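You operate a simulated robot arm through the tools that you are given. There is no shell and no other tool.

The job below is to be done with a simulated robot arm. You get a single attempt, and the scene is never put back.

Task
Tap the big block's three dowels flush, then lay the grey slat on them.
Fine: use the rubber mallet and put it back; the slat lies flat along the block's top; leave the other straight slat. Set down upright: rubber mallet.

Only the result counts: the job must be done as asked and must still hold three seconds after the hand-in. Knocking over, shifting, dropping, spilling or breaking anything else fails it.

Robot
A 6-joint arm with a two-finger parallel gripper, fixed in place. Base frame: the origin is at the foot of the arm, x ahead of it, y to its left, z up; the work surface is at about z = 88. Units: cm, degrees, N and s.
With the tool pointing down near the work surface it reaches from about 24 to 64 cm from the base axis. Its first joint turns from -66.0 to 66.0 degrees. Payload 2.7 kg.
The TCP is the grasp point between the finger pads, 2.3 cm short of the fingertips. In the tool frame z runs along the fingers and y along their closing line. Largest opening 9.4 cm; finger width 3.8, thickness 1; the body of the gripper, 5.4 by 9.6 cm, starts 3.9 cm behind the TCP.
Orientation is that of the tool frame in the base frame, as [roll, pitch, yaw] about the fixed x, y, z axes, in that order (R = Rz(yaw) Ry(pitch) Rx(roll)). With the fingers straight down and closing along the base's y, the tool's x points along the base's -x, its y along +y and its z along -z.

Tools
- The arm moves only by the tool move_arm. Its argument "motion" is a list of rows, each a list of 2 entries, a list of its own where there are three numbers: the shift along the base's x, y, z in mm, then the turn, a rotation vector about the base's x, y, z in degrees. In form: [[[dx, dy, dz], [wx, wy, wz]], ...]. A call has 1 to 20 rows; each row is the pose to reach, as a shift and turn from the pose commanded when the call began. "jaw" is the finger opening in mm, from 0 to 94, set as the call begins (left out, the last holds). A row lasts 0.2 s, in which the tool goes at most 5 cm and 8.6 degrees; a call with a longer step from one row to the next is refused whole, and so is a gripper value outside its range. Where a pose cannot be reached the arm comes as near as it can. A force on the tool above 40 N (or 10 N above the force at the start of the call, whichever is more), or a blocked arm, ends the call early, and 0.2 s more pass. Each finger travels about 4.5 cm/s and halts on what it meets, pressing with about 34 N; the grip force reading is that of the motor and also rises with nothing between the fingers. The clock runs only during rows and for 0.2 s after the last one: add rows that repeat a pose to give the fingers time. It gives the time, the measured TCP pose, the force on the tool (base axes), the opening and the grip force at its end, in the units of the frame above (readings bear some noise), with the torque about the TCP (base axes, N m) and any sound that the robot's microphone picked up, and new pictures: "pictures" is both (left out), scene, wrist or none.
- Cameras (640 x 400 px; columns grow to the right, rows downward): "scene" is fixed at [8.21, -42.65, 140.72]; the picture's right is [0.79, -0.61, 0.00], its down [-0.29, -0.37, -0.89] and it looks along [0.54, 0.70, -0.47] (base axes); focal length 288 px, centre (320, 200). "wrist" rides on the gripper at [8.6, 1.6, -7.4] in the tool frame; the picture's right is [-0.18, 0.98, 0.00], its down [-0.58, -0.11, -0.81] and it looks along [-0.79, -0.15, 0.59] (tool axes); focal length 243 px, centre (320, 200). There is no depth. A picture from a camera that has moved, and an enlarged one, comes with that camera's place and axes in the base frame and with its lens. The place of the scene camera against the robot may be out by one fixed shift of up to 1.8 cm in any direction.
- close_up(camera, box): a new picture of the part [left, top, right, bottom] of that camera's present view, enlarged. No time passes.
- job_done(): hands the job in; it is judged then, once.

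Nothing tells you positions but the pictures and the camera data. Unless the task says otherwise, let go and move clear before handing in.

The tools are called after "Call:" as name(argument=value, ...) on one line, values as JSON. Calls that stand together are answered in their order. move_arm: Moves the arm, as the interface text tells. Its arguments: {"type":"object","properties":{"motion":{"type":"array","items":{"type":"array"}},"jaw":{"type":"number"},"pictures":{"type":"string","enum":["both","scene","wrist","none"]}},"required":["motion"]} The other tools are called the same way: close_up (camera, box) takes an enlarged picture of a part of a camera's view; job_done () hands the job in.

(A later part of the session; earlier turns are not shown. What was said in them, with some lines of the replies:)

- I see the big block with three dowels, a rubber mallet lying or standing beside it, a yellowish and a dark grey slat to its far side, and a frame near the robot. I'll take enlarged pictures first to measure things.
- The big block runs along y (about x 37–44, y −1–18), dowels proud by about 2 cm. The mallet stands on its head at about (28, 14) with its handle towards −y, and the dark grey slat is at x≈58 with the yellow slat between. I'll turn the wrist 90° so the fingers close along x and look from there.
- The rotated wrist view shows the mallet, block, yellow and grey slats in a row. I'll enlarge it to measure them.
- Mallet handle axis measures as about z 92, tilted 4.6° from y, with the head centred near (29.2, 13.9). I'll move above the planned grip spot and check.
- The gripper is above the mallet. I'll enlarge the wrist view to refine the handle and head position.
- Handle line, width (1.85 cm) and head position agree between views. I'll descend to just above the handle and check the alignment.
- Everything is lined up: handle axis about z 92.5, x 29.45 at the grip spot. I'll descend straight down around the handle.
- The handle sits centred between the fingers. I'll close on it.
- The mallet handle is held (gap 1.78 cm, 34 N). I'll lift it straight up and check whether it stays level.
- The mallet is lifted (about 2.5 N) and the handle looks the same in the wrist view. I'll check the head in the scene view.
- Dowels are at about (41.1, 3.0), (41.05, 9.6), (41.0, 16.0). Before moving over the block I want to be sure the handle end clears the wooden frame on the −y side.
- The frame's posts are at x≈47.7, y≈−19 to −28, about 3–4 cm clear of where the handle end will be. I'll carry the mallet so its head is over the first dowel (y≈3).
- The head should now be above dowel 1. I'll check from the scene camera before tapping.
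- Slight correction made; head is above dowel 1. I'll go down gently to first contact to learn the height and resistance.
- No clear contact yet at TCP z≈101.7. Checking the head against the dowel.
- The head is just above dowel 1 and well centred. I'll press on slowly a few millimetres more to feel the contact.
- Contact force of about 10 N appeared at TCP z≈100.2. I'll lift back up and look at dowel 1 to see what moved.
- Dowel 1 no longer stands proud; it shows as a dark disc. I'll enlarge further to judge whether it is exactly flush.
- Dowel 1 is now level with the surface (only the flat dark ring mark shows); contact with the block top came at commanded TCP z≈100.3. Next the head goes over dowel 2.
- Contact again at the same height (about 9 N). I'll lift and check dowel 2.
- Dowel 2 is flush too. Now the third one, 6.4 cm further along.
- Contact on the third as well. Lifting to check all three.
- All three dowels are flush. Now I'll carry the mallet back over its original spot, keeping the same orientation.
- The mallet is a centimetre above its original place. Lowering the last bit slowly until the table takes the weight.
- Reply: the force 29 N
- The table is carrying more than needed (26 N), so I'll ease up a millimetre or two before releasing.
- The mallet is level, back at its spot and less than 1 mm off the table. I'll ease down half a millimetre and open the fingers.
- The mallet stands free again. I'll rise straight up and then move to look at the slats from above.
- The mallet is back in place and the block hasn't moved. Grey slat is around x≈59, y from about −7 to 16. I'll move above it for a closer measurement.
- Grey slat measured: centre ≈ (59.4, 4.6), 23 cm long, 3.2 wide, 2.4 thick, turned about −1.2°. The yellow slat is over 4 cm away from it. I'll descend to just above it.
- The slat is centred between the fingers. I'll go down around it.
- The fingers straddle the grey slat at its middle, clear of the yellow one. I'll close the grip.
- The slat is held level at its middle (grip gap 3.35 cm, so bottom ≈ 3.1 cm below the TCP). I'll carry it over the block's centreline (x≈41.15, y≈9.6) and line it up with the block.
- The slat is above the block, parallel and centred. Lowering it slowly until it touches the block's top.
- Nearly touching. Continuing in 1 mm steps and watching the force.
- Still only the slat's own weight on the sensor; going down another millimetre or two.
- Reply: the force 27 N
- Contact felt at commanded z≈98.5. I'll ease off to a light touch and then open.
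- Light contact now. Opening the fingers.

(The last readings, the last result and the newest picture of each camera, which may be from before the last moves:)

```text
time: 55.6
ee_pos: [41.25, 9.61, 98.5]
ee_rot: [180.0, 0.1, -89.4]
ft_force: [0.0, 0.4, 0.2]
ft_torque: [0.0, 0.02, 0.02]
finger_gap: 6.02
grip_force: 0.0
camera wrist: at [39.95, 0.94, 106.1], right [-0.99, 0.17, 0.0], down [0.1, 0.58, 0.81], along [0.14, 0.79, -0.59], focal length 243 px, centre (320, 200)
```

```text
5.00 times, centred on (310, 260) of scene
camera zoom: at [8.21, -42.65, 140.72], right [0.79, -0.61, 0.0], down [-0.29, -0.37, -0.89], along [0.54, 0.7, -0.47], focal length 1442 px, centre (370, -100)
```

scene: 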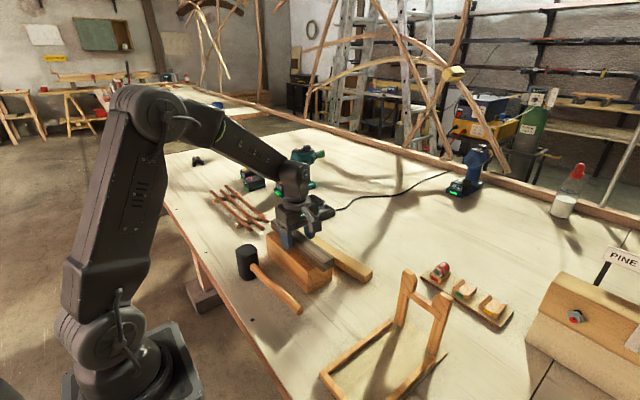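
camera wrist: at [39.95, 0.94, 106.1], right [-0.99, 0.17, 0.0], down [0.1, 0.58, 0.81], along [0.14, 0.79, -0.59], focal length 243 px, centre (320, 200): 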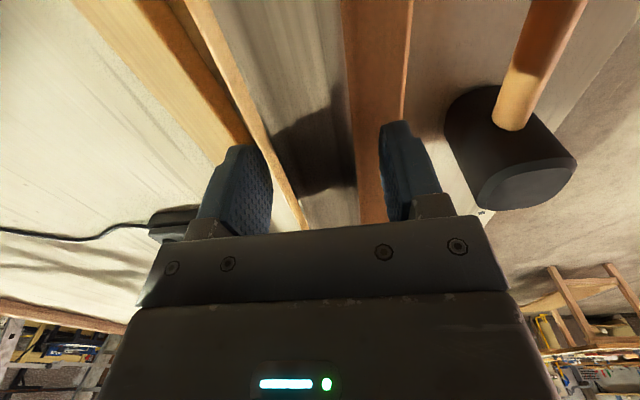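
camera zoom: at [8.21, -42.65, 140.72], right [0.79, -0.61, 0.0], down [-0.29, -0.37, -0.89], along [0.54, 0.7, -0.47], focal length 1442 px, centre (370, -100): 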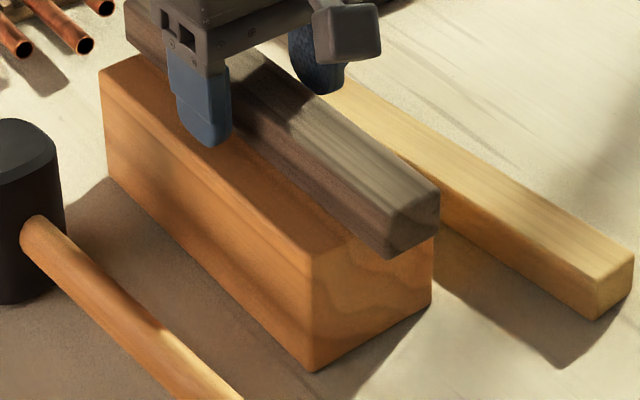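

The slat rests flat along the block's top, covering the dowels. I'll rise straight up and clear, then inspect.

Call:
move_arm(motion=[[[0, 0, 10], [0, 0, 0]], [[0, 0, 30], [0, 0, 0]], [[0, 0, 60], [0, 0, 0]], [[0, 0, 100], [0, 0, 0]], [[0, 0, 145], [0, 0, 0]], [[0, 0, 190], [0, 0, 0]], [[0, -30, 225], [0, 0, 0]], [[0, -70, 240], [0, 0, 0]], [[0, -110, 250], [0, 0, 0]], [[0, -140, 250], [0, 0, 0]], [[0, -140, 250], [0, 0, 0]]])

Call:
close_up(camera="scene", box=[220, 210, 400, 335])

Call:
close_up(camera="wrist", box=[200, 0, 480, 200])

Call:
close_up(camera="scene", box=[265, 220, 345, 290])

```text
time: 58.0
ee_pos: [41.18, -4.61, 123.49]
ee_rot: [180.0, 0.0, -89.3]
ft_force: [-0.3, 0.1, 0.2]
ft_torque: [-0.02, 0.0, -0.01]
finger_gap: 5.98
grip_force: 0.1
camera wrist: at [39.92, -13.34, 131.06], right [-0.99, 0.17, 0.0], down [0.1, 0.58, 0.81], along [0.14, 0.79, -0.59], focal length 243 px, centre (320, 200)
```

scene: 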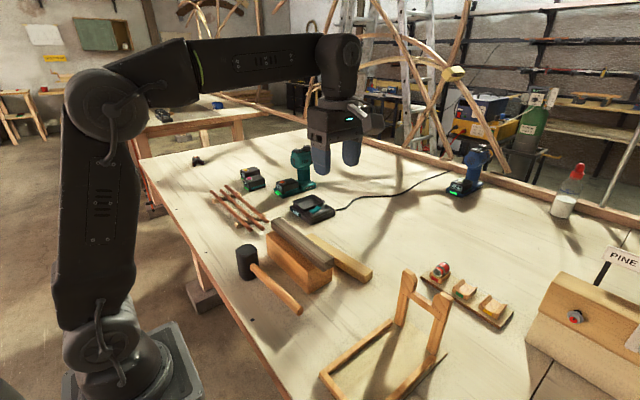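
wrist: 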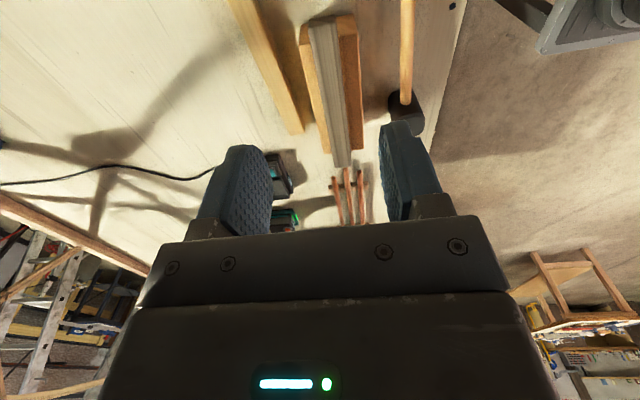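

```text
3.20 times, centred on (310, 272) of scene
camera zoom: at [8.21, -42.65, 140.72], right [0.79, -0.61, 0.0], down [-0.29, -0.37, -0.89], along [0.54, 0.7, -0.47], focal length 923 px, centre (352, -32)
```

zoom: 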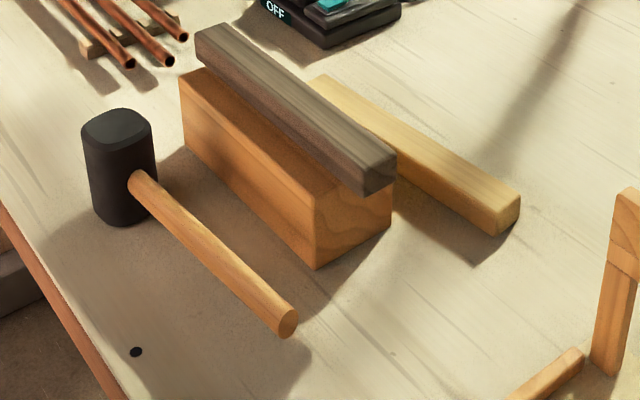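

```text
2.00 times, centred on (340, 100) of wrist
camera zoom: at [39.92, -13.34, 131.06], right [-0.99, 0.17, 0.0], down [0.1, 0.58, 0.81], along [0.14, 0.79, -0.59], focal length 485 px, centre (280, 400)
```

zoom: 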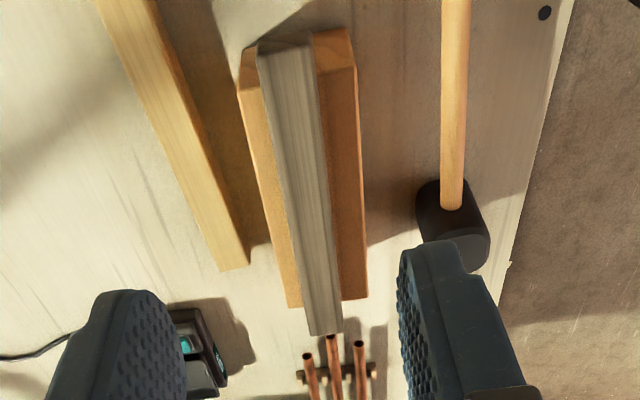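

```text
5.71 times, centred on (305, 255) of scene
camera zoom: at [8.21, -42.65, 140.72], right [0.79, -0.61, 0.0], down [-0.29, -0.37, -0.89], along [0.54, 0.7, -0.47], focal length 1648 px, centre (406, -114)
```

zoom: 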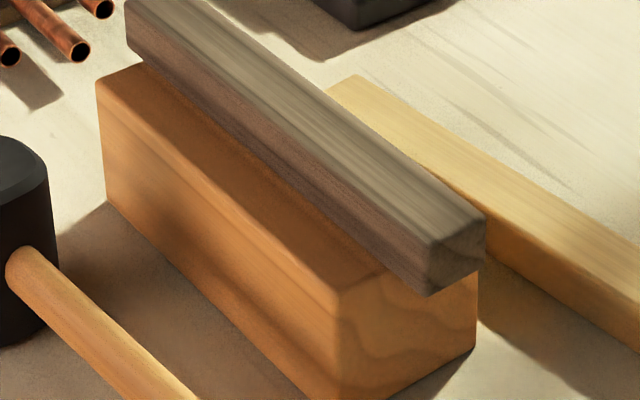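

The grey slat lies flat along the block over the three flush dowels. The mallet stands back in its place, the yellow slat and the block are unmoved, and the arm is clear, so I'm handing in.

Call:
job_done()

```text
The job is handed in.
```

The three dowels on the big block are flush, and the grey slat lies flat along the block's top over them. The job is handed in.

- **Dowels:** I pressed each one down with the rubber mallet until its head touched the block. Close-up pictures showed nothing standing proud, only the flat dark ring marks.
- **Mallet:** It is back on its spot, standing upright on its head. It sits about 3 mm off its original position by the pictures.
- **Grey slat:** It is roughly centred on the block, within about 3 mm sideways. It is longer than the block and overhangs each end by about 2 cm.
- **Everything else:** The yellow slat and the block looked unmoved in the last pictures. The fingers are open and the arm is clear.
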